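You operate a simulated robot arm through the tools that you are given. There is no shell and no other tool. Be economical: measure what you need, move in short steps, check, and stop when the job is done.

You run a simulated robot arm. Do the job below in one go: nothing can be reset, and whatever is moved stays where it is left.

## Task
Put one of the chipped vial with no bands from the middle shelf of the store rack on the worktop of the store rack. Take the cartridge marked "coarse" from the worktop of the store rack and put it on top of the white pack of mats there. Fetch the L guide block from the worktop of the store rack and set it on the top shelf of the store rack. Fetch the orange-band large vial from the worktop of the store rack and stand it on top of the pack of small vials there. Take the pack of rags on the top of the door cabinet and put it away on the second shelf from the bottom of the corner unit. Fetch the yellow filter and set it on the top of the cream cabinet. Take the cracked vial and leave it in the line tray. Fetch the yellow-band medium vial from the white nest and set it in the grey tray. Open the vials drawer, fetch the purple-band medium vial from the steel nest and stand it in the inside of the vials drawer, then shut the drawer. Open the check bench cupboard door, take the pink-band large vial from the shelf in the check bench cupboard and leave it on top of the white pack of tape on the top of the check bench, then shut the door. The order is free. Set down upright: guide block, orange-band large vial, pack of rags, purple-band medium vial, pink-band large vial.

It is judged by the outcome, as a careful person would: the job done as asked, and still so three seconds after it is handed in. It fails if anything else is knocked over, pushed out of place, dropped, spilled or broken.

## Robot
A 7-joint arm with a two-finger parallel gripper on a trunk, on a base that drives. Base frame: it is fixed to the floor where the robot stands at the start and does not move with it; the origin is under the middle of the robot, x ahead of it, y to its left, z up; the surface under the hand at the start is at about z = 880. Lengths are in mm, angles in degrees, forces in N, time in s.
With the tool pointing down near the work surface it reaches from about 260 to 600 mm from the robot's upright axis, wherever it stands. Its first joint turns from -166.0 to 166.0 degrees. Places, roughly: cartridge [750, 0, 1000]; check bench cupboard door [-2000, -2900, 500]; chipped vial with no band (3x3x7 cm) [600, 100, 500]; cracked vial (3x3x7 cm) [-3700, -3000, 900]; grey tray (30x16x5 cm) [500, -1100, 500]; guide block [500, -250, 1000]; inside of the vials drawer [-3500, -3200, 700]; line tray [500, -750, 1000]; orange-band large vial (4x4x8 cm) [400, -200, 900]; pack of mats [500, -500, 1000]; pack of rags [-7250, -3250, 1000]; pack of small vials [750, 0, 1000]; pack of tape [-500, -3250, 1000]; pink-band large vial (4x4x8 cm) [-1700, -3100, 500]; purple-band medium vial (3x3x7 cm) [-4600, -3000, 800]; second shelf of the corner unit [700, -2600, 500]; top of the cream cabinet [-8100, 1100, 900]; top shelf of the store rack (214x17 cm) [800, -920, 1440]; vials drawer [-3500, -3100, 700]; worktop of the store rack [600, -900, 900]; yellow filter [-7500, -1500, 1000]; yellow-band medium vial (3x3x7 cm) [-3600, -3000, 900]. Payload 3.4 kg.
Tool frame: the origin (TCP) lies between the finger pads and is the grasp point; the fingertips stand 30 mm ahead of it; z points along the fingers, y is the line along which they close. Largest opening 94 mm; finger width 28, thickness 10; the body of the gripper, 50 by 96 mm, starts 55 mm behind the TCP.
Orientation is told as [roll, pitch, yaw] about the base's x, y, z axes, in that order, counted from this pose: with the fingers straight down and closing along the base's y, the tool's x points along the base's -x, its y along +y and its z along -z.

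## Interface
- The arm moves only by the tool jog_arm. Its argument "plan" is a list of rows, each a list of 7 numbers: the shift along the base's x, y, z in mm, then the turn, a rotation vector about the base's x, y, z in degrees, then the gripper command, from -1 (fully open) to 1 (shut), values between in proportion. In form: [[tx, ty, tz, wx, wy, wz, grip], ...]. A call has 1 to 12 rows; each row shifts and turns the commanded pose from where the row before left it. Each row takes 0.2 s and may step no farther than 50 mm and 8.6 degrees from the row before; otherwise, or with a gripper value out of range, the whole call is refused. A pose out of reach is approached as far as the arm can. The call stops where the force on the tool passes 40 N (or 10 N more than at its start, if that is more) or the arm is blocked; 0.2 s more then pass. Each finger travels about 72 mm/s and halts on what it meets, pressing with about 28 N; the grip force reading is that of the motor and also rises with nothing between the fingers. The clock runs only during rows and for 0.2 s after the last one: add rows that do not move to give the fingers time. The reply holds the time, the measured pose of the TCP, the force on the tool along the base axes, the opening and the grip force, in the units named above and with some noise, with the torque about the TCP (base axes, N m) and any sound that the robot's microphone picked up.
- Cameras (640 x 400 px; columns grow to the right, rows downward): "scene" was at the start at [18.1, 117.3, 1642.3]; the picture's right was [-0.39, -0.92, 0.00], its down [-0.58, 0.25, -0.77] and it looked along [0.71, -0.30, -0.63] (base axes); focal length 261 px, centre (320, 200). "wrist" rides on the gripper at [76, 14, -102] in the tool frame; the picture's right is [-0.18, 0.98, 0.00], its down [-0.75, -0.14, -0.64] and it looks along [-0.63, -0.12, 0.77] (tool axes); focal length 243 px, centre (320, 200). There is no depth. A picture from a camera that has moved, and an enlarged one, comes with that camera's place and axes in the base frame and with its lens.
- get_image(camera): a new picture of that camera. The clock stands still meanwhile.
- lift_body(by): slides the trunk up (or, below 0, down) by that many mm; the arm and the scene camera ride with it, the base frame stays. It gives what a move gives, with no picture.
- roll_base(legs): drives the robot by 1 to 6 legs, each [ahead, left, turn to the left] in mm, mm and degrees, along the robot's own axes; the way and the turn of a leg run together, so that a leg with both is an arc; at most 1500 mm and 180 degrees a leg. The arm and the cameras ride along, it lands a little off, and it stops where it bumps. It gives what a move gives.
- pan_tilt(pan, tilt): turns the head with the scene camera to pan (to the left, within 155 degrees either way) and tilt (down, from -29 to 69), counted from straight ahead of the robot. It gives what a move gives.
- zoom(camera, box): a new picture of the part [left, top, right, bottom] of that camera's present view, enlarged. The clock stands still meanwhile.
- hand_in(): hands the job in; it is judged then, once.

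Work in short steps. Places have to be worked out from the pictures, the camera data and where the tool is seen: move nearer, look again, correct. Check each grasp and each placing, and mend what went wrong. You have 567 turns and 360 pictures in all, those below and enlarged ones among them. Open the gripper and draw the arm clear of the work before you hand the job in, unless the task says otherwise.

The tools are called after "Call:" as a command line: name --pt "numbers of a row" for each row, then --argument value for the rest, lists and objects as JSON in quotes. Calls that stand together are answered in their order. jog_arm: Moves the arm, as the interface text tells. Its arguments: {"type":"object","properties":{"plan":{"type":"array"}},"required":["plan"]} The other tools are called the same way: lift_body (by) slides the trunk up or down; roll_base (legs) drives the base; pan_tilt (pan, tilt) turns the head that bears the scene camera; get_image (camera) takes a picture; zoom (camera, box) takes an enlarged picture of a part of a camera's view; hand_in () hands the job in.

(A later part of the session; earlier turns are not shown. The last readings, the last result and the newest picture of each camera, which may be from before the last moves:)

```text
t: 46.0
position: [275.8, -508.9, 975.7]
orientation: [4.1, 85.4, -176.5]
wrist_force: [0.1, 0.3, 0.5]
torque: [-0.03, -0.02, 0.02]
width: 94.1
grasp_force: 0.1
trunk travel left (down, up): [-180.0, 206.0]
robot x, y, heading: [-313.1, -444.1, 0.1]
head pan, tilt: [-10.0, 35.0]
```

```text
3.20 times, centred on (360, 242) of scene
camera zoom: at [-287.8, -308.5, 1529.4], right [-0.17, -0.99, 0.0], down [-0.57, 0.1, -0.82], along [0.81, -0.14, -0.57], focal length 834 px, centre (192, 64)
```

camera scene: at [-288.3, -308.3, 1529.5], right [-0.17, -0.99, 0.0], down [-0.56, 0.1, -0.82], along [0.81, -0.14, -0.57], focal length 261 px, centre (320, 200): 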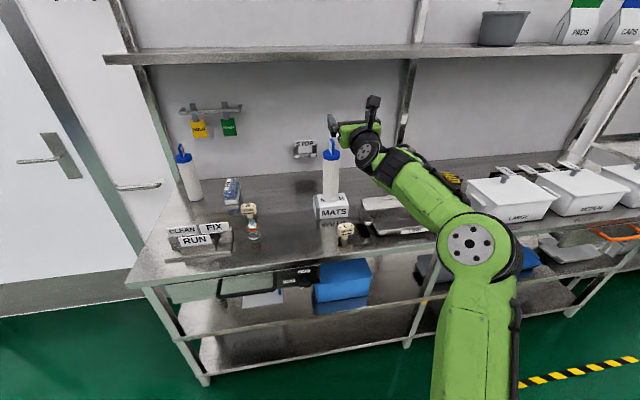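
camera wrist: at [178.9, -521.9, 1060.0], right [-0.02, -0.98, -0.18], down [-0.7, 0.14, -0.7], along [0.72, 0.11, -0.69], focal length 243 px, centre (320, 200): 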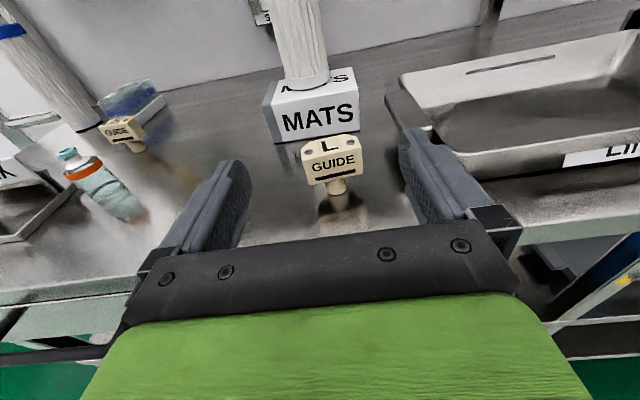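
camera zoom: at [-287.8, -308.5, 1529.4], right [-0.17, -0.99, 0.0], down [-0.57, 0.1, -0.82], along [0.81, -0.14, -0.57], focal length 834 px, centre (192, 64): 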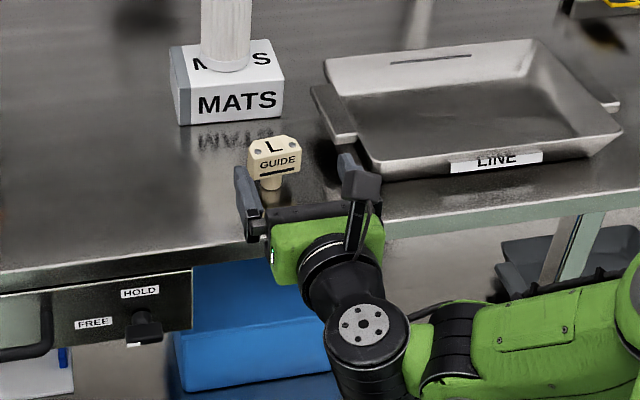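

Guide head centre ≈ (370,-512,926). I lower to that height and slide forward around it.

Call:
jog_arm --pt "0 -3 -25 0 0 0 -0.8" --pt "0 0 -25 0 0 0 -0.8" --pt "35 0 0 0 0 0 -0.8" --pt "35 0 0 0 0 0 -0.8" --pt "0 0 0 0 0 0 -0.8"

Call:
get_image --camera "wrist"

```text
t: 47.2
position: [347.4, -511.5, 926.7]
orientation: [4.1, 85.6, -176.3]
wrist_force: [0.8, 0.0, -0.5]
torque: [0.0, 0.01, 0.01]
width: 84.5
grasp_force: 0.0
trunk travel left (down, up): [-180.0, 206.0]
robot x, y, heading: [-316.5, -441.5, 0.0]
head pan, tilt: [-10.0, 35.0]
```

```text
323 pictures are left
camera wrist: at [250.1, -524.5, 1011.0], right [-0.02, -0.98, -0.18], down [-0.7, 0.14, -0.7], along [0.72, 0.11, -0.69], focal length 243 px, centre (320, 200)
```

wrist: 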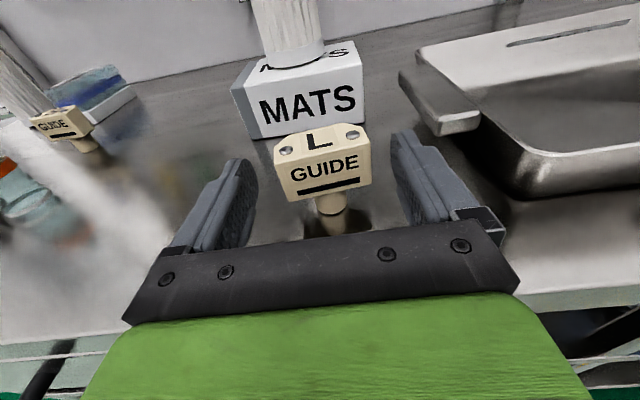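

Call:
jog_arm --pt "22 0 0 0 0 0 -0.8" --pt "0 0 0 0 0 0 -0.8" --pt "0 0 0 0 0 0 0" --pt "0 0 0 0 0 0 1" --pt "0 0 0 0 0 0 1" --pt "0 0 0 0 0 0 1"

Call:
get_image --camera "wrist"

```text
t: 48.6
position: [369.3, -511.4, 928.7]
orientation: [4.3, 85.5, -176.1]
wrist_force: [1.2, -0.3, 3.1]
torque: [0.01, -0.11, 0.01]
width: 59.7
grasp_force: 28.3
trunk travel left (down, up): [-180.0, 206.0]
robot x, y, heading: [-311.1, -445.3, 0.2]
head pan, tilt: [-10.0, 35.0]
```

```text
322 pictures are left
camera wrist: at [272.4, -525.0, 1013.1], right [-0.02, -0.98, -0.18], down [-0.7, 0.14, -0.7], along [0.72, 0.11, -0.69], focal length 243 px, centre (320, 200)
```

wrist: 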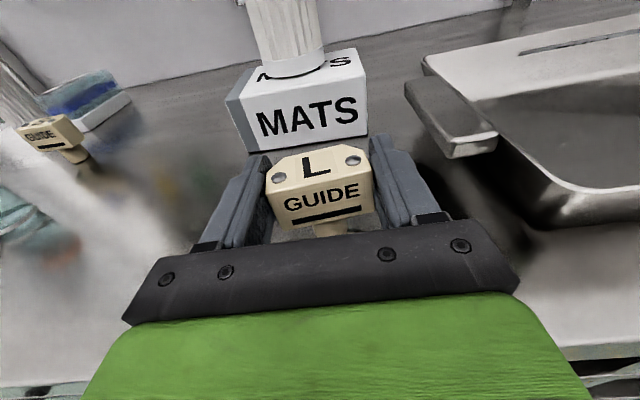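

Gripped at 59.7 mm. I lift, draw back, and raise the trunk and the arm.

Call:
jog_arm --pt "0 0 15 0 0 0 1" --pt "0 0 40 0 0 0 1" --pt "-40 0 30 0 0 0 1" --pt "-40 0 30 0 0 0 1" --pt "0 0 50 0 0 0 1" --pt "0 0 50 0 0 0 1" --pt "0 0 50 0 0 0 1" --pt "0 0 50 0 0 0 1" --pt "0 0 50 0 0 0 1"

Call:
lift_body --by 206

Call:
get_image --camera "wrist"

```text
t: 50.6
position: [284.1, -509.2, 1297.1]
orientation: [4.7, 85.4, -175.9]
wrist_force: [0.6, 0.1, -1.6]
torque: [0.04, 0.05, -0.03]
width: 59.4
grasp_force: 28.2
trunk travel left (down, up): [-180.0, 206.0]
robot x, y, heading: [-313.4, -441.7, 0.2]
head pan, tilt: [-10.0, 35.0]
```

```text
t: 52.9
position: [285.4, -510.6, 1501.3]
orientation: [4.5, 85.4, -176.0]
wrist_force: [-0.4, -0.4, -0.7]
torque: [0.0, -0.01, 0.05]
width: 59.6
grasp_force: 28.4
trunk travel left (down, up): [-386.0, 0.0]
robot x, y, heading: [-310.3, -444.2, 0.1]
head pan, tilt: [-10.0, 35.0]
```

```text
321 pictures are left
camera wrist: at [187.6, -523.2, 1585.8], right [-0.02, -0.98, -0.18], down [-0.7, 0.14, -0.7], along [0.72, 0.11, -0.69], focal length 243 px, centre (320, 200)
```

wrist: 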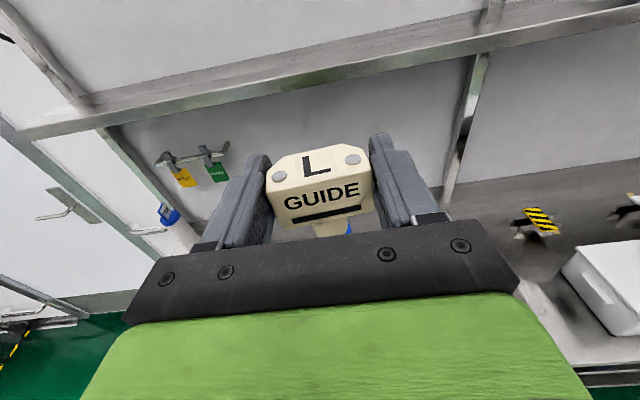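

I raise to 1520 and drive ahead to the rack.

Call:
jog_arm --pt "0 0 22 0 0 0 1" --pt "0 0 0 0 0 0 1"

Call:
roll_base --legs '[[325, 0, 0]]'

Call:
jog_arm --pt "40 10 0 0 0 0 1" --pt "40 10 0 0 0 0 1" --pt "40 10 0 0 0 0 1" --pt "0 0 0 0 0 0 1"

Call:
get_image --camera "wrist"

Call:
pan_tilt --pan 0 --tilt 20

Call:
zoom --camera "scene" --box '[300, 120, 540, 270]'

```text
t: 53.5
position: [285.2, -509.8, 1523.6]
orientation: [4.3, 85.3, -176.2]
wrist_force: [-0.4, -0.4, -0.1]
torque: [-0.03, 0.01, 0.03]
width: 59.4
grasp_force: 28.0
trunk travel left (down, up): [-386.0, 0.0]
robot x, y, heading: [-312.7, -442.9, 0.1]
head pan, tilt: [-10.0, 35.0]
```

```text
t: 55.6
position: [611.9, -502.0, 1523.3]
orientation: [4.5, 85.3, -175.4]
wrist_force: [0.3, 0.1, -1.0]
torque: [-0.03, 0.02, 0.0]
width: 59.5
grasp_force: 27.8
trunk travel left (down, up): [-386.0, 0.0]
robot x, y, heading: [14.4, -443.7, 0.7]
head pan, tilt: [-10.0, 35.0]
```

```text
t: 56.6
position: [732.2, -472.9, 1522.9]
orientation: [4.7, 85.4, -175.2]
wrist_force: [0.2, 0.5, -0.4]
torque: [0.03, 0.01, -0.02]
width: 59.3
grasp_force: 27.8
trunk travel left (down, up): [-386.0, 0.0]
robot x, y, heading: [13.2, -442.9, 0.8]
head pan, tilt: [-10.0, 35.0]
```

```text
320 pictures are left
camera wrist: at [635.3, -486.5, 1608.1], right [-0.01, -0.98, -0.18], down [-0.7, 0.14, -0.7], along [0.71, 0.11, -0.69], focal length 243 px, centre (320, 200)
```

wrist: 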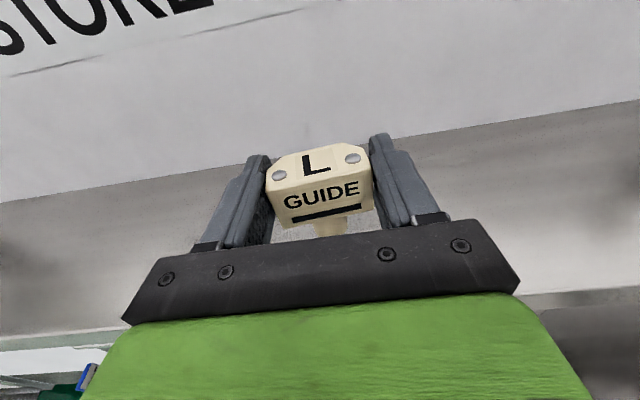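

```text
t: 57.4
position: [734.4, -471.0, 1524.0]
orientation: [4.6, 85.4, -175.3]
wrist_force: [-0.7, 0.5, -1.3]
torque: [-0.01, 0.04, -0.02]
width: 59.2
grasp_force: 27.8
trunk travel left (down, up): [-386.0, 0.0]
robot x, y, heading: [14.7, -438.2, 1.0]
head pan, tilt: [0.0, 20.0]
```

```text
2.67 times, centred on (420, 195) of scene
camera zoom: at [44.9, -290.0, 1758.0], right [0.01, -1.0, 0.0], down [-0.34, 0.0, -0.94], along [0.94, 0.01, -0.34], focal length 695 px, centre (53, 213)
```

zoom: 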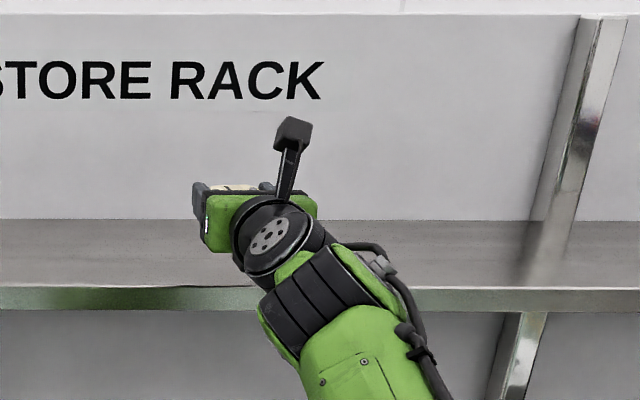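

The shelf spans about x 700–905 there. I extend to x≈760 and lower gently toward contact (expected TCP z≈1487).

Call:
jog_arm --pt "26 0 0 0 0 0 1" --pt "0 0 -15 0 0 0 1" --pt "0 0 -8 0 0 0 1" --pt "0 0 -4 0 0 0 1" --pt "0 0 0 0 0 0 1"

Call:
get_image --camera "wrist"

```text
t: 58.6
position: [745.3, -473.1, 1495.9]
orientation: [4.3, 85.5, -175.6]
wrist_force: [0.7, -0.5, 0.0]
torque: [0.03, 0.02, -0.01]
width: 59.0
grasp_force: 28.3
out of reach, approached as far as the arm can: row 1
trunk travel left (down, up): [-386.0, 0.0]
robot x, y, heading: [14.9, -442.4, 0.6]
head pan, tilt: [0.0, 20.0]
```

```text
318 pictures are left
camera wrist: at [648.8, -487.6, 1579.9], right [-0.01, -0.98, -0.18], down [-0.7, 0.14, -0.7], along [0.71, 0.11, -0.69], focal length 243 px, centre (320, 200)
```

wrist: 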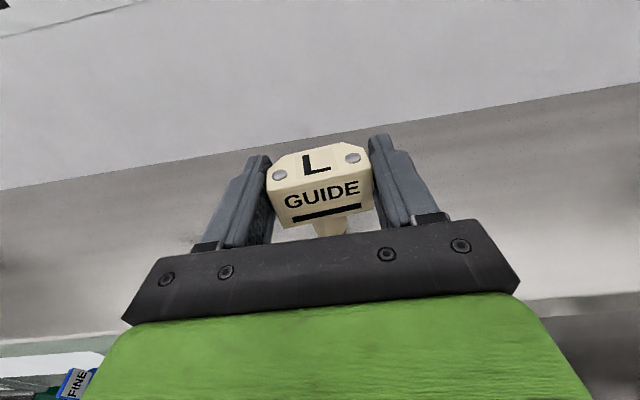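

Call:
jog_arm --pt "10 0 -3 0 0 0 1" --pt "0 0 -3 0 0 0 1" --pt "0 0 0 0 0 0 1"

Call:
jog_arm --pt "0 0 -2 0 0 0 1" --pt "0 0 0 0 0 0 1"

```text
t: 59.4
position: [755.0, -472.7, 1490.2]
orientation: [4.7, 85.5, -175.2]
wrist_force: [0.0, 0.4, -1.1]
torque: [-0.02, 0.02, -0.03]
width: 58.5
grasp_force: 27.7
trunk travel left (down, up): [-386.0, 0.0]
robot x, y, heading: [14.1, -441.1, 0.9]
head pan, tilt: [0.0, 20.0]
```

```text
t: 60.0
position: [755.6, -472.5, 1488.8]
orientation: [4.7, 85.5, -175.5]
wrist_force: [-0.3, -0.3, -0.6]
torque: [-0.05, -0.03, -0.01]
width: 57.0
grasp_force: 28.2
trunk travel left (down, up): [-386.0, 0.0]
robot x, y, heading: [14.1, -440.9, 0.6]
head pan, tilt: [0.0, 20.0]
```

Call:
jog_arm --pt "0 0 -2 0 0 0 1" --pt "0 0 -2 0 0 0 1" --pt "0 0 0 0 0 0 1"

Call:
get_image --camera "wrist"

```text
t: 60.8
position: [754.0, -473.4, 1488.6]
orientation: [4.4, 85.9, -175.4]
wrist_force: [7.8, -0.5, 19.2]
torque: [0.09, -0.51, -0.02]
width: 57.3
grasp_force: 28.1
trunk travel left (down, up): [-386.0, 0.0]
robot x, y, heading: [12.4, -445.2, 0.7]
head pan, tilt: [0.0, 20.0]
```

```text
317 pictures are left
camera wrist: at [656.4, -486.3, 1571.9], right [-0.01, -0.98, -0.18], down [-0.69, 0.14, -0.71], along [0.72, 0.12, -0.68], focal length 243 px, centre (320, 200)
```

wrist: 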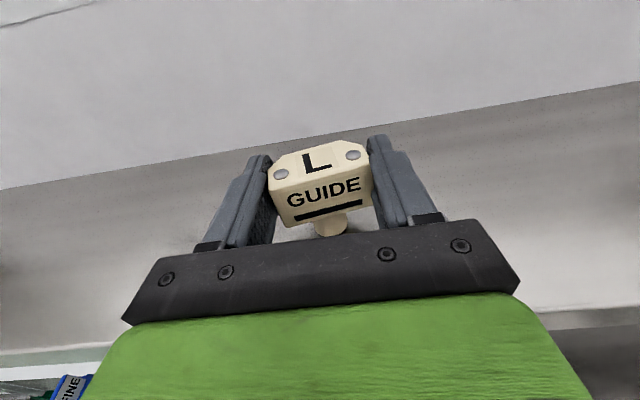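

Firm contact. I ease up 2 mm, then open and check.

Call:
jog_arm --pt "0 0 2 0 0 0 1" --pt "0 0 1 0 0 0 0.6" --pt "0 0 0 0 0 0 -0.4" --pt "0 0 0 0 0 0 -0.8" --pt "0 0 0 0 0 0 -0.9" --pt "0 0 0 0 0 0 -0.9"

Call:
get_image --camera "wrist"

```text
t: 62.2
position: [754.1, -473.3, 1487.2]
orientation: [4.5, 85.5, -175.3]
wrist_force: [0.9, -0.6, -0.5]
torque: [-0.01, 0.01, -0.02]
width: 89.6
grasp_force: 0.0
trunk travel left (down, up): [-386.0, 0.0]
robot x, y, heading: [10.6, -438.2, 0.6]
head pan, tilt: [0.0, 20.0]
```

```text
316 pictures are left
camera wrist: at [658.0, -486.4, 1571.8], right [-0.01, -0.98, -0.18], down [-0.7, 0.14, -0.7], along [0.71, 0.11, -0.69], focal length 243 px, centre (320, 200)
```

wrist: 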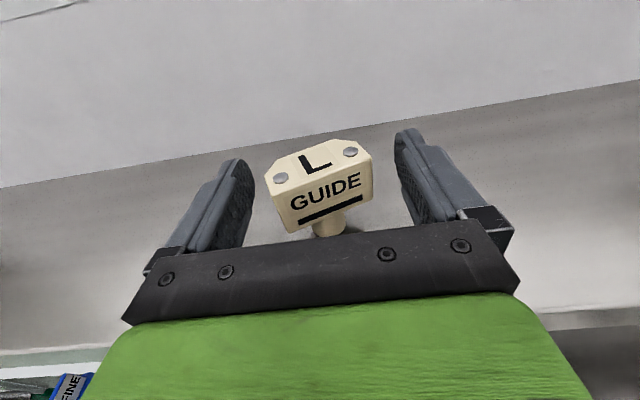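

The guide stands upright on the shelf. I back straight out.

Call:
jog_arm --pt "-30 0 0 0 0 0 -1" --pt "-40 0 0 0 0 0 -1" --pt "-50 0 0 0 0 0 -1" --pt "-50 0 0 0 0 0 -1"

Call:
get_image --camera "wrist"

Call:
zoom --camera "scene" --box '[300, 120, 540, 270]'

```text
t: 63.2
position: [581.6, -470.1, 1490.6]
orientation: [4.1, 85.7, -175.8]
wrist_force: [-1.0, 0.3, 0.4]
torque: [-0.02, 0.02, 0.0]
width: 94.0
grasp_force: 0.2
trunk travel left (down, up): [-386.0, 0.0]
robot x, y, heading: [15.0, -439.2, 0.7]
head pan, tilt: [0.0, 20.0]
```

```text
315 pictures are left
camera wrist: at [483.9, -484.4, 1575.7], right [-0.01, -0.98, -0.18], down [-0.7, 0.14, -0.7], along [0.72, 0.11, -0.69], focal length 243 px, centre (320, 200)
```

wrist: 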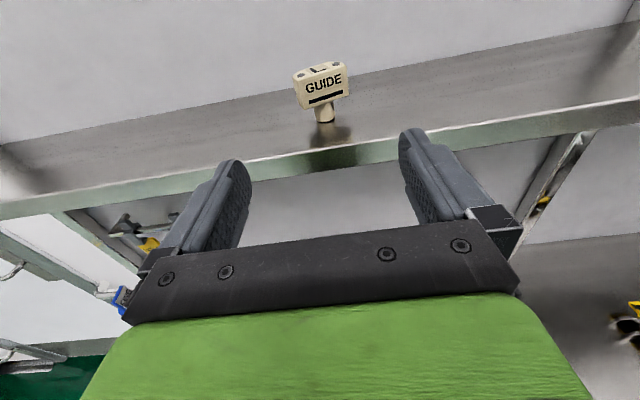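

```text
2.67 times, centred on (420, 195) of scene
camera zoom: at [40.3, -289.7, 1758.1], right [0.01, -1.0, 0.0], down [-0.34, 0.0, -0.94], along [0.94, 0.01, -0.34], focal length 695 px, centre (53, 213)
```

zoom: 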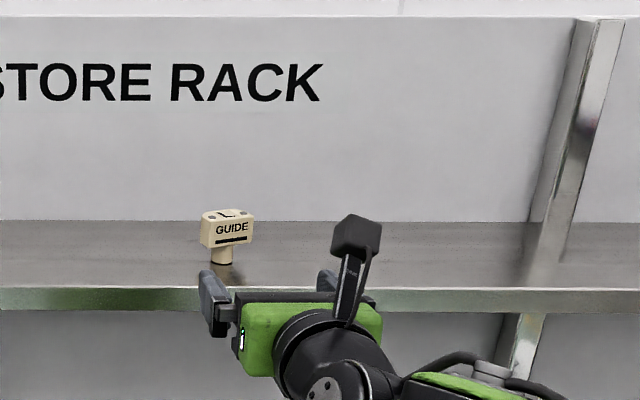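

Guide done. Next the orange vial: back off, shift left and lower for a low horizontal grasp at about (430,-184).

Call:
roll_base --legs '[[-350, 0, -0.7], [0, 290, 0]]'

Call:
lift_body --by -206

Call:
pan_tilt --pan -5 --tilt 35

Call:
get_image --camera "scene"

```text
t: 67.0
position: [248.6, -198.7, 1489.6]
orientation: [4.6, 85.5, -176.4]
wrist_force: [0.4, 0.2, -0.3]
torque: [-0.02, -0.01, 0.0]
width: 94.2
grasp_force: 0.1
trunk travel left (down, up): [-386.0, 0.0]
robot x, y, heading: [-322.5, -158.8, -0.6]
head pan, tilt: [0.0, 20.0]
```

```text
t: 69.2
position: [247.7, -199.3, 1284.6]
orientation: [4.5, 85.6, -176.7]
wrist_force: [0.2, -0.2, 0.1]
torque: [0.0, 0.02, -0.01]
width: 94.2
grasp_force: 0.0
trunk travel left (down, up): [-180.0, 206.0]
robot x, y, heading: [-324.0, -157.2, -0.4]
head pan, tilt: [0.0, 20.0]
```

```text
t: 70.0
position: [248.7, -199.7, 1285.1]
orientation: [4.5, 85.5, -176.7]
wrist_force: [-0.1, 0.0, -0.4]
torque: [0.0, 0.01, 0.02]
width: 94.0
grasp_force: 0.2
trunk travel left (down, up): [-180.0, 206.0]
robot x, y, heading: [-320.5, -160.4, -0.6]
head pan, tilt: [-5.0, 35.0]
```

```text
313 pictures are left
camera scene: at [-294.7, -15.9, 1529.1], right [-0.09, -1.0, 0.0], down [-0.57, 0.05, -0.82], along [0.82, -0.08, -0.57], focal length 261 px, centre (320, 200)
```

scene: 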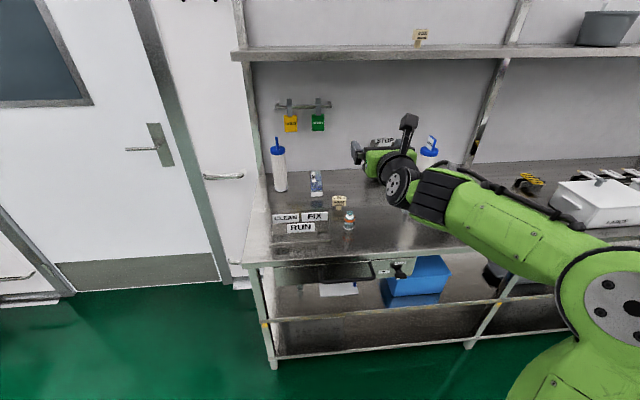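

Call:
zoom --camera "scene" --box '[240, 160, 400, 260]'

Call:
zoom --camera "scene" --box '[240, 240, 500, 360]'

```text
4.00 times, centred on (320, 210) of scene
camera zoom: at [-294.7, -15.9, 1529.1], right [-0.09, -1.0, 0.0], down [-0.57, 0.05, -0.82], along [0.82, -0.08, -0.57], focal length 1043 px, centre (320, 160)
```

zoom: 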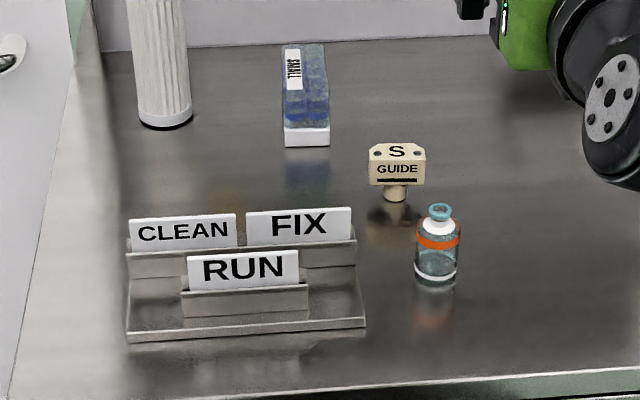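

```text
2.46 times, centred on (370, 300) of scene
camera zoom: at [-294.7, -15.9, 1529.1], right [-0.09, -1.0, 0.0], down [-0.57, 0.05, -0.82], along [0.82, -0.08, -0.57], focal length 642 px, centre (197, -46)
```

zoom: 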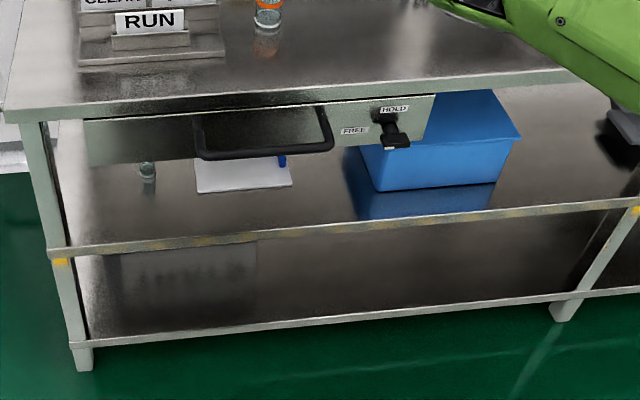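

The orange vial is near (436,-195), SMALL pack top centre about (740,-100), z≈931. I lower the hand before the vial with a narrower opening.

Call:
jog_arm --pt "20 5 -45 0 0 0 -0.35" --pt "20 0 -45 0 0 0 -0.35" --pt "0 0 -50 0 0 0 -0.35" --pt "0 0 -50 0 0 0 -0.35" --pt "0 0 -50 0 0 0 -0.35" --pt "0 0 -50 0 0 0 -0.35" --pt "0 0 -50 0 0 0 -0.35" --pt "0 0 0 0 0 0 -0.35"

Call:
get_image --camera "wrist"

```text
t: 71.8
position: [287.2, -195.7, 942.0]
orientation: [5.4, 85.3, -175.7]
wrist_force: [-0.6, 1.0, 0.4]
torque: [0.04, 0.03, 0.0]
width: 63.3
grasp_force: 0.0
trunk travel left (down, up): [-180.0, 206.0]
robot x, y, heading: [-322.1, -157.5, -0.3]
head pan, tilt: [-5.0, 35.0]
```

```text
310 pictures are left
camera wrist: at [189.7, -207.7, 1026.9], right [-0.03, -0.98, -0.18], down [-0.7, 0.15, -0.7], along [0.72, 0.1, -0.69], focal length 243 px, centre (320, 200)
```

wrist: 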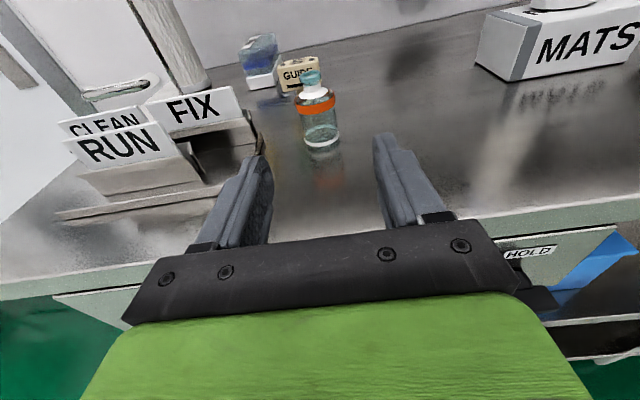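

Vial base is at (436,-193). I lower to z≈915 and slide forward.

Call:
jog_arm --pt "0 2 -26 0 0 0 -0.35" --pt "40 0 0 0 0 0 -0.35" --pt "40 0 0 0 0 0 -0.35" --pt "40 0 0 0 0 0 -0.35" --pt "0 0 0 0 0 0 -0.35"

Call:
get_image --camera "wrist"

```text
t: 72.6
position: [362.8, -190.6, 916.9]
orientation: [3.2, 85.0, -177.4]
wrist_force: [-25.0, -1.2, 7.8]
torque: [0.15, 1.41, 0.49]
width: 63.6
grasp_force: 0.0
trunk travel left (down, up): [-180.0, 206.0]
robot x, y, heading: [-320.7, -156.9, -0.4]
head pan, tilt: [-5.0, 35.0]
stopped in row 4: the force on the tool passed its limit at 148 N (the readings are from after the stop); the commanded pose is now the measured one
```

```text
309 pictures are left
camera wrist: at [266.9, -203.6, 1001.3], right [-0.03, -0.98, -0.18], down [-0.7, 0.14, -0.7], along [0.71, 0.11, -0.7], focal length 243 px, centre (320, 200)
```

wrist: 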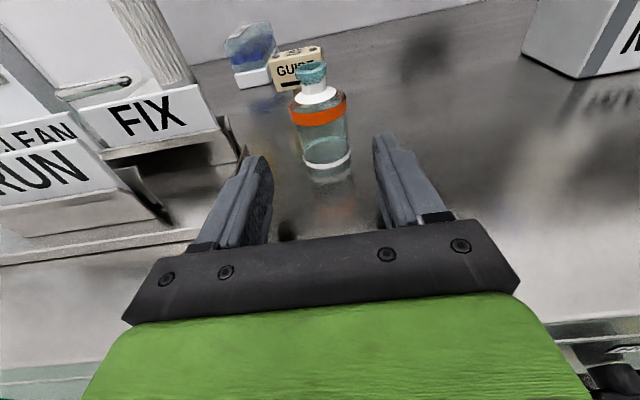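

The wrist body met the worktop edge. I back off, rise and pitch the hand about 15° further down.

Call:
jog_arm --pt "-25 0 5 0 0 0 -0.35" --pt "-20 0 25 0 6 0 -0.35" --pt "0 0 25 0 6 0 -0.35" --pt "0 0 0 0 0 0 -0.35"

Call:
get_image --camera "wrist"

Call:
zoom --camera "scene" --box '[240, 160, 480, 310]'

```text
t: 73.6
position: [321.0, -190.2, 968.6]
orientation: [1.7, 72.9, -179.0]
wrist_force: [0.4, -1.1, -0.4]
torque: [-0.02, 0.03, 0.01]
width: 63.3
grasp_force: 0.0
trunk travel left (down, up): [-180.0, 206.0]
robot x, y, heading: [-323.2, -156.8, -0.5]
head pan, tilt: [-5.0, 35.0]
```

```text
308 pictures are left
camera wrist: at [245.0, -202.3, 1071.9], right [-0.06, -0.98, -0.17], down [-0.83, 0.15, -0.53], along [0.55, 0.11, -0.83], focal length 243 px, centre (320, 200)
```

wrist: 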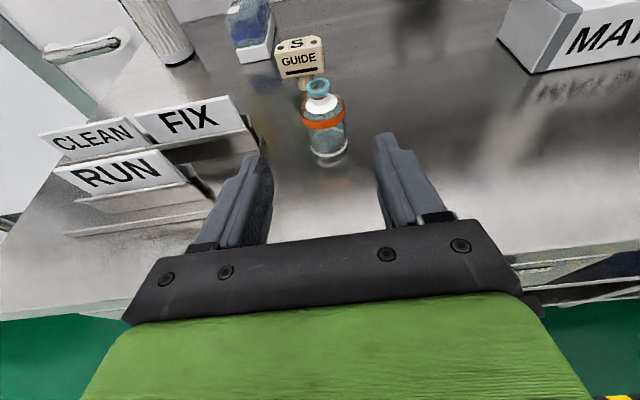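

```text
2.67 times, centred on (360, 235) of scene
camera zoom: at [-294.3, -16.2, 1529.0], right [-0.09, -1.0, 0.0], down [-0.57, 0.05, -0.82], along [0.82, -0.08, -0.57], focal length 695 px, centre (213, 107)
```

zoom: 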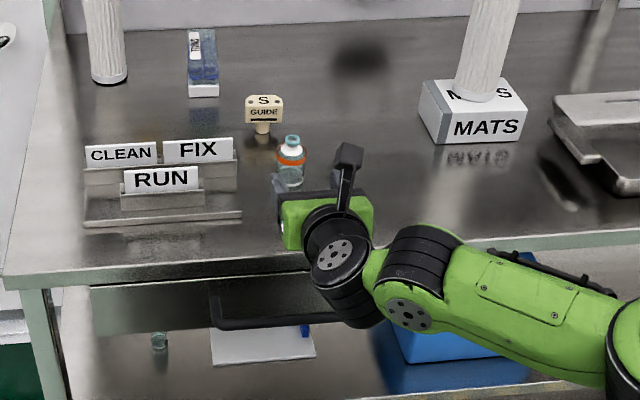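

The forearm hangs low by the worktop edge; raising the trunk will bring it in from above. I raise the trunk 180 and lower the hand by the same.

Call:
lift_body --by 180

Call:
jog_arm --pt "0 0 -45 0 0 0 -0.35" --pt "0 0 -45 0 0 0 -0.35" --pt "0 0 -45 0 0 0 -0.35" --pt "0 0 -45 0 0 0 -0.35" --pt "0 0 0 0 0 0 -0.35"

Call:
get_image --camera "scene"

```text
t: 75.6
position: [320.8, -188.6, 1147.2]
orientation: [1.9, 72.7, -178.7]
wrist_force: [-0.3, 0.4, -1.1]
torque: [0.03, 0.0, 0.03]
width: 63.5
grasp_force: 0.2
trunk travel left (down, up): [-360.0, 26.0]
robot x, y, heading: [-324.1, -157.5, -0.3]
head pan, tilt: [-5.0, 35.0]
```

```text
t: 76.8
position: [320.1, -189.9, 967.3]
orientation: [2.0, 72.9, -178.8]
wrist_force: [-0.4, -0.3, -0.5]
torque: [0.0, 0.02, 0.03]
width: 63.5
grasp_force: 0.2
trunk travel left (down, up): [-360.0, 26.0]
robot x, y, heading: [-322.8, -159.2, -0.1]
head pan, tilt: [-5.0, 35.0]
```

```text
306 pictures are left
camera scene: at [-294.9, -16.1, 1709.1], right [-0.09, -1.0, 0.0], down [-0.57, 0.05, -0.82], along [0.82, -0.08, -0.57], focal length 261 px, centre (320, 200)
```

scene: 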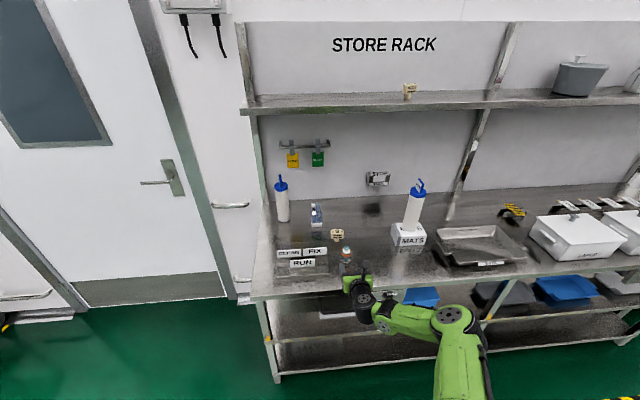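

Call:
zoom --camera "scene" --box '[280, 220, 440, 340]'

```text
3.33 times, centred on (360, 280) of scene
camera zoom: at [-294.9, -16.1, 1709.1], right [-0.09, -1.0, 0.0], down [-0.57, 0.05, -0.82], along [0.82, -0.08, -0.57], focal length 869 px, centre (187, -67)
```

zoom: 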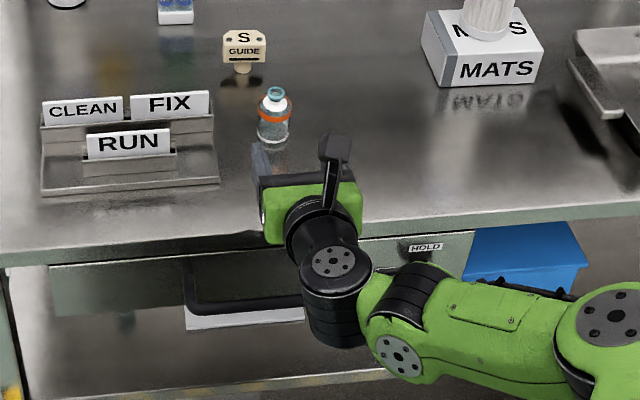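

I model the reach as: shoulder near z≈1180 (+trunk), radius 600 to wrist, 205 to TCP. A 45° hand is best, so I pitch down further and use that for pick and place.

Call:
jog_arm --pt "0 0 10 0 8 0 -0.35" --pt "0 0 0 0 8 0 -0.35" --pt "0 0 0 0 8 0 -0.35" --pt "0 0 0 0 4 0 -0.35" --pt "40 0 0 0 0 0 -0.35" --pt "0 0 0 0 0 0 -0.35"

Call:
get_image --camera "wrist"

Call:
zoom --camera "scene" --box '[280, 220, 440, 340]'

```text
t: 78.2
position: [361.1, -192.5, 977.8]
orientation: [1.0, 44.9, -179.6]
wrist_force: [0.2, 1.1, 0.0]
torque: [0.01, 0.03, -0.02]
width: 63.4
grasp_force: 0.0
trunk travel left (down, up): [-360.0, 26.0]
robot x, y, heading: [-324.4, -158.7, -0.2]
head pan, tilt: [-5.0, 35.0]
```

```text
304 pictures are left
camera wrist: at [341.8, -205.5, 1104.6], right [-0.14, -0.98, -0.12], down [-0.99, 0.14, -0.08], along [0.09, 0.11, -0.99], focal length 243 px, centre (320, 200)
```

wrist: 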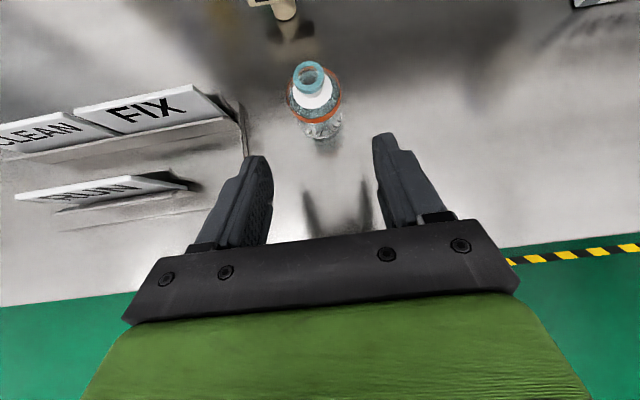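

```text
3.33 times, centred on (360, 280) of scene
camera zoom: at [-295.8, -17.1, 1709.2], right [-0.09, -1.0, 0.0], down [-0.57, 0.06, -0.82], along [0.82, -0.08, -0.57], focal length 869 px, centre (187, -67)
```

zoom: 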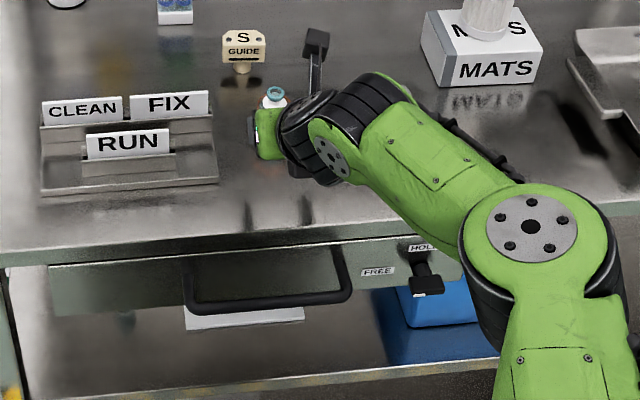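

Good posture. Vial at ≈(434,-193). Down to z=926, forward 72 and close.

Call:
jog_arm --pt "0 0 -26 0 0 0 -0.35" --pt "0 -1 -26 0 0 0 -0.35" --pt "36 0 0 0 0 0 -0.35" --pt "36 0 0 0 0 0 -0.35" --pt "0 0 0 0 0 0 -0.35"

Call:
get_image --camera "wrist"

```text
t: 79.4
position: [395.8, -190.3, 929.8]
orientation: [1.0, 44.9, -179.4]
wrist_force: [-0.1, 0.7, -0.3]
torque: [-0.01, -0.03, -0.01]
width: 63.5
grasp_force: 0.0
out of reach, approached as far as the arm can: row 4
trunk travel left (down, up): [-360.0, 26.0]
robot x, y, heading: [-326.7, -160.3, -0.3]
head pan, tilt: [-5.0, 35.0]
```

```text
302 pictures are left
camera wrist: at [376.3, -202.7, 1056.3], right [-0.13, -0.98, -0.12], down [-0.99, 0.14, -0.08], along [0.1, 0.11, -0.99], focal length 243 px, centre (320, 200)
```

wrist: 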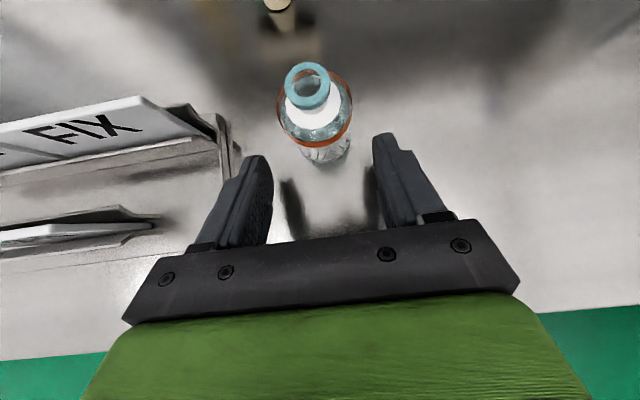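

The model fits: this is the arm's limit. I drive ahead 38 mm to straddle the vial.

Call:
roll_base --legs '[[38, -2, 0]]'

Call:
get_image --camera "wrist"

```text
t: 80.3
position: [436.9, -193.5, 927.9]
orientation: [1.0, 44.8, -179.6]
wrist_force: [0.6, 0.5, -0.1]
torque: [0.01, 0.0, -0.01]
width: 63.5
grasp_force: 0.0
trunk travel left (down, up): [-360.0, 26.0]
robot x, y, heading: [-283.0, -163.2, -0.4]
head pan, tilt: [-5.0, 35.0]
```

```text
301 pictures are left
camera wrist: at [417.0, -206.6, 1054.6], right [-0.14, -0.98, -0.12], down [-0.99, 0.15, -0.08], along [0.09, 0.11, -0.99], focal length 243 px, centre (320, 200)
```

wrist: 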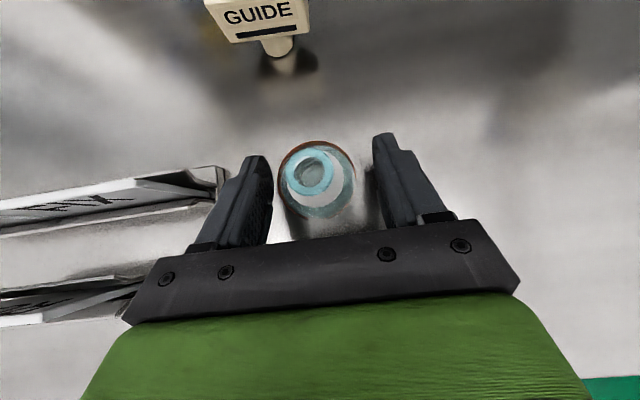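

The vial sits between the fingers. Closing.

Call:
jog_arm --pt "0 0 0 0 0 0 0.1" --pt "0 0 0 0 0 0 0.4" --pt "0 0 0 0 0 0 1" --pt "0 0 0 0 0 0 1" --pt "0 0 0 0 0 0 1"

Call:
get_image --camera "wrist"

```text
t: 81.5
position: [435.5, -194.1, 928.5]
orientation: [1.0, 44.9, -179.6]
wrist_force: [-0.2, 0.0, 2.1]
torque: [0.03, 0.0, -0.03]
width: 38.3
grasp_force: 28.3
trunk travel left (down, up): [-360.0, 26.0]
robot x, y, heading: [-285.4, -161.8, -0.5]
head pan, tilt: [-5.0, 35.0]
```

```text
300 pictures are left
camera wrist: at [415.9, -206.5, 1055.5], right [-0.14, -0.98, -0.12], down [-0.99, 0.15, -0.08], along [0.09, 0.1, -0.99], focal length 243 px, centre (320, 200)
```

wrist: 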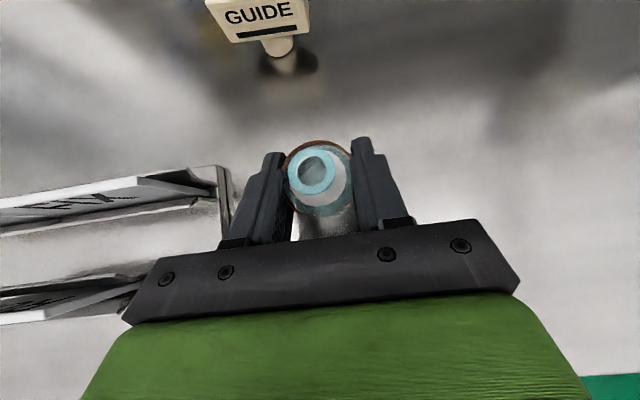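

Gripped (38 mm). I lift 130 mm, shift left and drive up to the rack.

Call:
jog_arm --pt "0 0 15 0 0 0 1" --pt "0 0 40 0 0 0 1" --pt "0 0 40 0 0 0 1" --pt "0 0 45 0 0 0 1" --pt "-30 0 0 0 0 0 1"

Call:
roll_base --legs '[[0, 90, 0.4], [283, 0, 0]]'

Call:
get_image --camera "wrist"

Call:
pan_tilt --pan -5 --tilt 45

Call:
get_image --camera "scene"

```text
t: 82.7
position: [404.6, -195.7, 1071.4]
orientation: [0.9, 44.9, -179.8]
wrist_force: [-1.6, -0.3, -1.0]
torque: [0.04, 0.0, 0.01]
width: 38.1
grasp_force: 27.7
trunk travel left (down, up): [-360.0, 26.0]
robot x, y, heading: [-286.5, -159.8, -0.5]
head pan, tilt: [-5.0, 35.0]
```

```text
t: 85.4
position: [692.7, -105.4, 1071.0]
orientation: [1.0, 44.8, -179.6]
wrist_force: [0.5, -0.6, -1.3]
torque: [-0.05, 0.03, 0.01]
width: 38.2
grasp_force: 28.0
trunk travel left (down, up): [-360.0, 26.0]
robot x, y, heading: [0.4, -71.5, -0.5]
head pan, tilt: [-5.0, 35.0]
```

```text
299 pictures are left
camera wrist: at [673.9, -119.0, 1197.4], right [-0.14, -0.98, -0.12], down [-0.99, 0.15, -0.08], along [0.09, 0.1, -0.99], focal length 243 px, centre (320, 200)
```

wrist: 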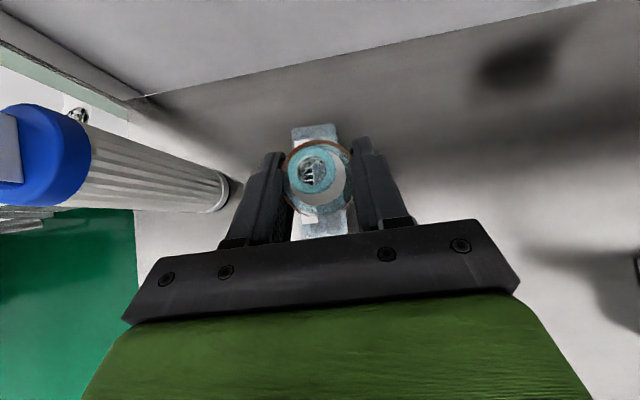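

```text
t: 86.1
position: [693.2, -106.6, 1071.2]
orientation: [1.0, 44.7, -179.6]
wrist_force: [0.7, -0.4, -0.6]
torque: [0.02, 0.0, -0.02]
width: 38.2
grasp_force: 28.2
trunk travel left (down, up): [-360.0, 26.0]
robot x, y, heading: [3.7, -71.5, -0.5]
head pan, tilt: [-5.0, 45.0]
```

```text
298 pictures are left
camera scene: at [24.3, 70.4, 1694.3], right [-0.1, -1.0, 0.0], down [-0.7, 0.07, -0.71], along [0.7, -0.07, -0.71], focal length 261 px, centre (320, 200)
```

scene: 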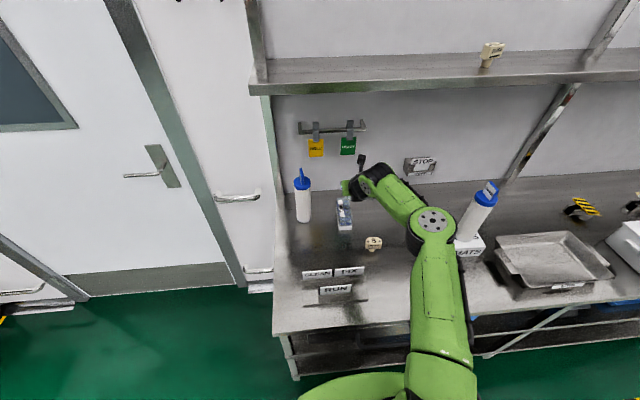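

The pack top is centred near (724,-97). I move over it and lower with the trunk.

Call:
jog_arm --pt "14 5 0 0 0 0 1" --pt "15 4 0 0 0 0 1" --pt "0 0 0 0 0 0 1"

Call:
lift_body --by -75

Call:
get_image --camera "wrist"

Call:
zoom --camera "scene" --box '[280, 120, 440, 240]'

```text
t: 86.9
position: [722.8, -99.3, 1072.7]
orientation: [1.0, 44.9, -179.6]
wrist_force: [-0.2, -0.5, -0.6]
torque: [0.02, 0.02, 0.01]
width: 37.7
grasp_force: 28.1
trunk travel left (down, up): [-360.0, 26.0]
robot x, y, heading: [4.1, -74.6, -0.7]
head pan, tilt: [-5.0, 45.0]
```

```text
t: 88.0
position: [722.6, -98.3, 997.1]
orientation: [1.0, 44.8, -179.6]
wrist_force: [-0.6, -0.8, -0.8]
torque: [-0.01, 0.01, -0.02]
width: 37.9
grasp_force: 27.8
trunk travel left (down, up): [-285.0, 101.0]
robot x, y, heading: [3.9, -76.2, -0.5]
head pan, tilt: [-5.0, 45.0]
```

```text
297 pictures are left
camera wrist: at [702.6, -110.5, 1123.8], right [-0.14, -0.98, -0.12], down [-0.99, 0.15, -0.08], along [0.09, 0.1, -0.99], focal length 243 px, centre (320, 200)
```

wrist: 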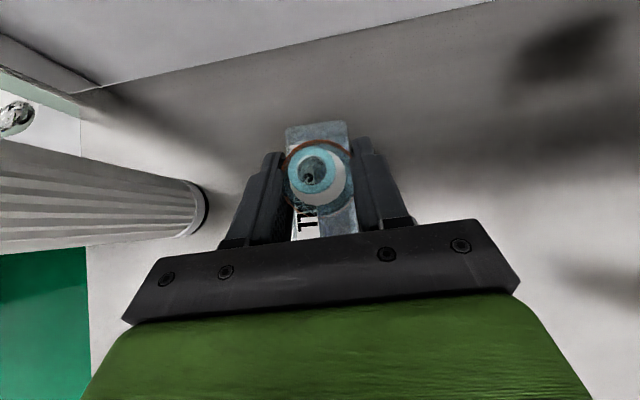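

```text
3.33 times, centred on (360, 180) of scene
camera zoom: at [24.4, 70.4, 1618.0], right [-0.1, -1.0, 0.0], down [-0.7, 0.07, -0.71], along [0.7, -0.07, -0.71], focal length 869 px, centre (187, 267)
```

zoom: 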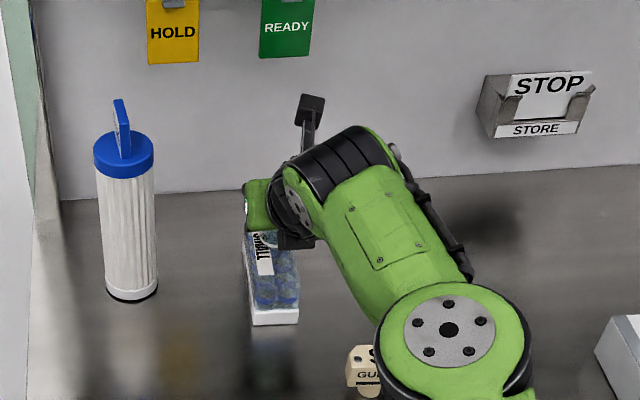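

Aligned within a couple of mm. I lower to contact.

Call:
jog_arm --pt "0 2 -9 0 0 0 1" --pt "0 0 -3 0 0 0 1" --pt "0 0 -2 0 0 0 1" --pt "0 0 0 0 0 0 1"

Call:
jog_arm --pt "0 0 -2 0 0 0 1" --pt "0 0 0 0 0 0 1"

Call:
get_image --camera "wrist"

```text
t: 89.0
position: [721.6, -96.6, 991.9]
orientation: [0.9, 45.7, -179.7]
wrist_force: [5.2, -4.3, 34.5]
torque: [0.0, -0.1, -0.01]
width: 38.2
grasp_force: 28.4
trunk travel left (down, up): [-285.0, 101.0]
robot x, y, heading: [-0.7, -71.2, -0.6]
head pan, tilt: [-5.0, 45.0]
```

```text
t: 89.6
position: [720.7, -96.2, 990.3]
orientation: [1.0, 45.9, -179.6]
wrist_force: [4.7, -2.8, 39.1]
torque: [0.04, -0.02, 0.02]
width: 38.4
grasp_force: 28.3
trunk travel left (down, up): [-285.0, 101.0]
robot x, y, heading: [0.7, -71.0, -0.7]
head pan, tilt: [-5.0, 45.0]
```

```text
295 pictures are left
camera wrist: at [699.5, -109.2, 1116.9], right [-0.13, -0.98, -0.12], down [-0.98, 0.15, -0.1], along [0.11, 0.11, -0.99], focal length 243 px, centre (320, 200)
```

wrist: 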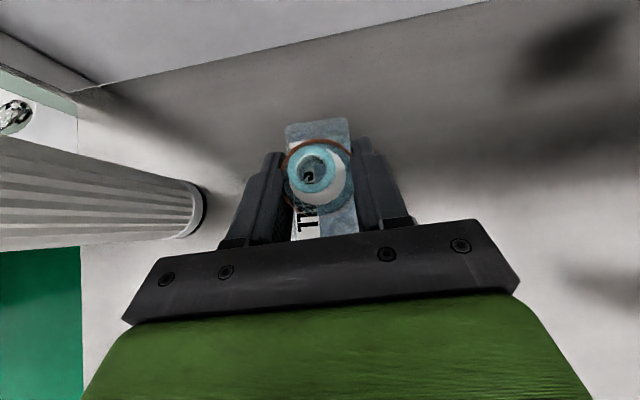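

Contact already; too firm. I relieve the load, then open.

Call:
jog_arm --pt "0 0 5 0 0 0 1" --pt "0 0 4 0 0 0 1" --pt "0 0 0 0 0 0 1"

```text
t: 90.4
position: [719.0, -95.7, 990.2]
orientation: [1.0, 44.9, -179.5]
wrist_force: [0.8, -0.9, 12.4]
torque: [0.11, -0.16, 0.02]
width: 38.4
grasp_force: 28.3
trunk travel left (down, up): [-285.0, 101.0]
robot x, y, heading: [6.1, -68.9, -0.4]
head pan, tilt: [-5.0, 45.0]
```

Call:
jog_arm --pt "0 0 1.5 0 0 0 1" --pt "0 0 0 0 0 0 0.3" --pt "0 0 0 0 0 0 0" --pt "0 0 0 0 0 0 -0.3" --pt "0 0 0 0 0 0 -0.3" --pt "0 0 0 0 0 0 -0.3"

Call:
get_image --camera "wrist"

```text
t: 91.8
position: [721.0, -96.1, 992.1]
orientation: [1.0, 44.8, -179.6]
wrist_force: [0.5, -0.3, 0.3]
torque: [0.04, -0.02, 0.01]
width: 61.2
grasp_force: 0.1
trunk travel left (down, up): [-285.0, 101.0]
robot x, y, heading: [2.6, -74.3, -0.3]
head pan, tilt: [-5.0, 45.0]
```

```text
294 pictures are left
camera wrist: at [702.9, -109.5, 1119.2], right [-0.14, -0.98, -0.12], down [-0.99, 0.15, -0.08], along [0.09, 0.1, -0.99], focal length 243 px, centre (320, 200)
```

wrist: 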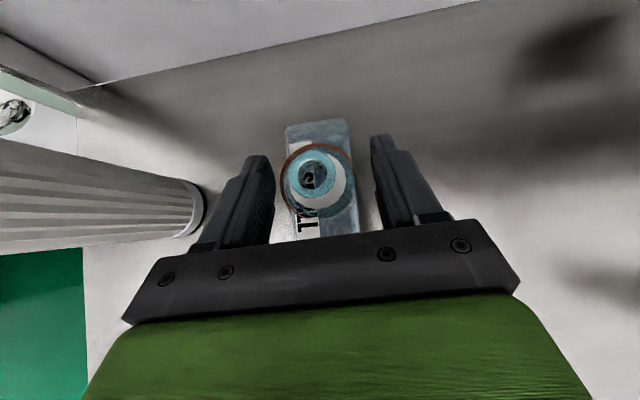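

It stands. I retreat along the tool axis and check.

Call:
jog_arm --pt "-20 0 20 0 0 0 -0.3" --pt "-34 0 34 0 0 0 -0.3" --pt "-34 0 34 0 0 0 -0.3" --pt "-35 0 35 0 0 0 -0.5" --pt "-50 0 0 0 0 0 -1"

Call:
zoom --camera "scene" --box '[280, 120, 440, 240]'

Call:
get_image --camera "wrist"

```text
t: 93.0
position: [547.2, -98.9, 1113.8]
orientation: [1.0, 45.0, -179.7]
wrist_force: [-0.7, 1.0, -0.6]
torque: [-0.01, -0.01, 0.0]
width: 93.9
grasp_force: 0.1
trunk travel left (down, up): [-285.0, 101.0]
robot x, y, heading: [0.9, -68.8, -0.4]
head pan, tilt: [-5.0, 45.0]
```

```text
3.33 times, centred on (360, 180) of scene
camera zoom: at [21.9, 70.5, 1618.4], right [-0.1, -1.0, 0.0], down [-0.7, 0.07, -0.71], along [0.7, -0.07, -0.71], focal length 869 px, centre (187, 267)
```

zoom: 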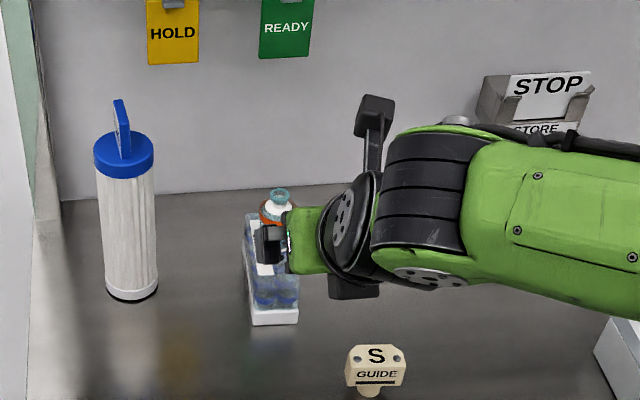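

```text
292 pictures are left
camera wrist: at [527.3, -111.6, 1239.7], right [-0.14, -0.98, -0.12], down [-0.99, 0.15, -0.08], along [0.1, 0.1, -0.99], focal length 243 px, centre (320, 200)
```

wrist: 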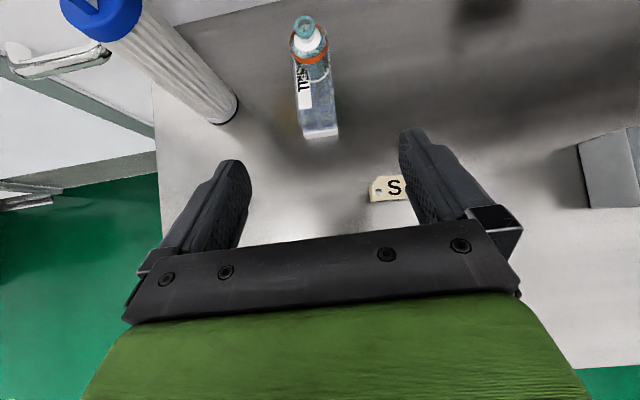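

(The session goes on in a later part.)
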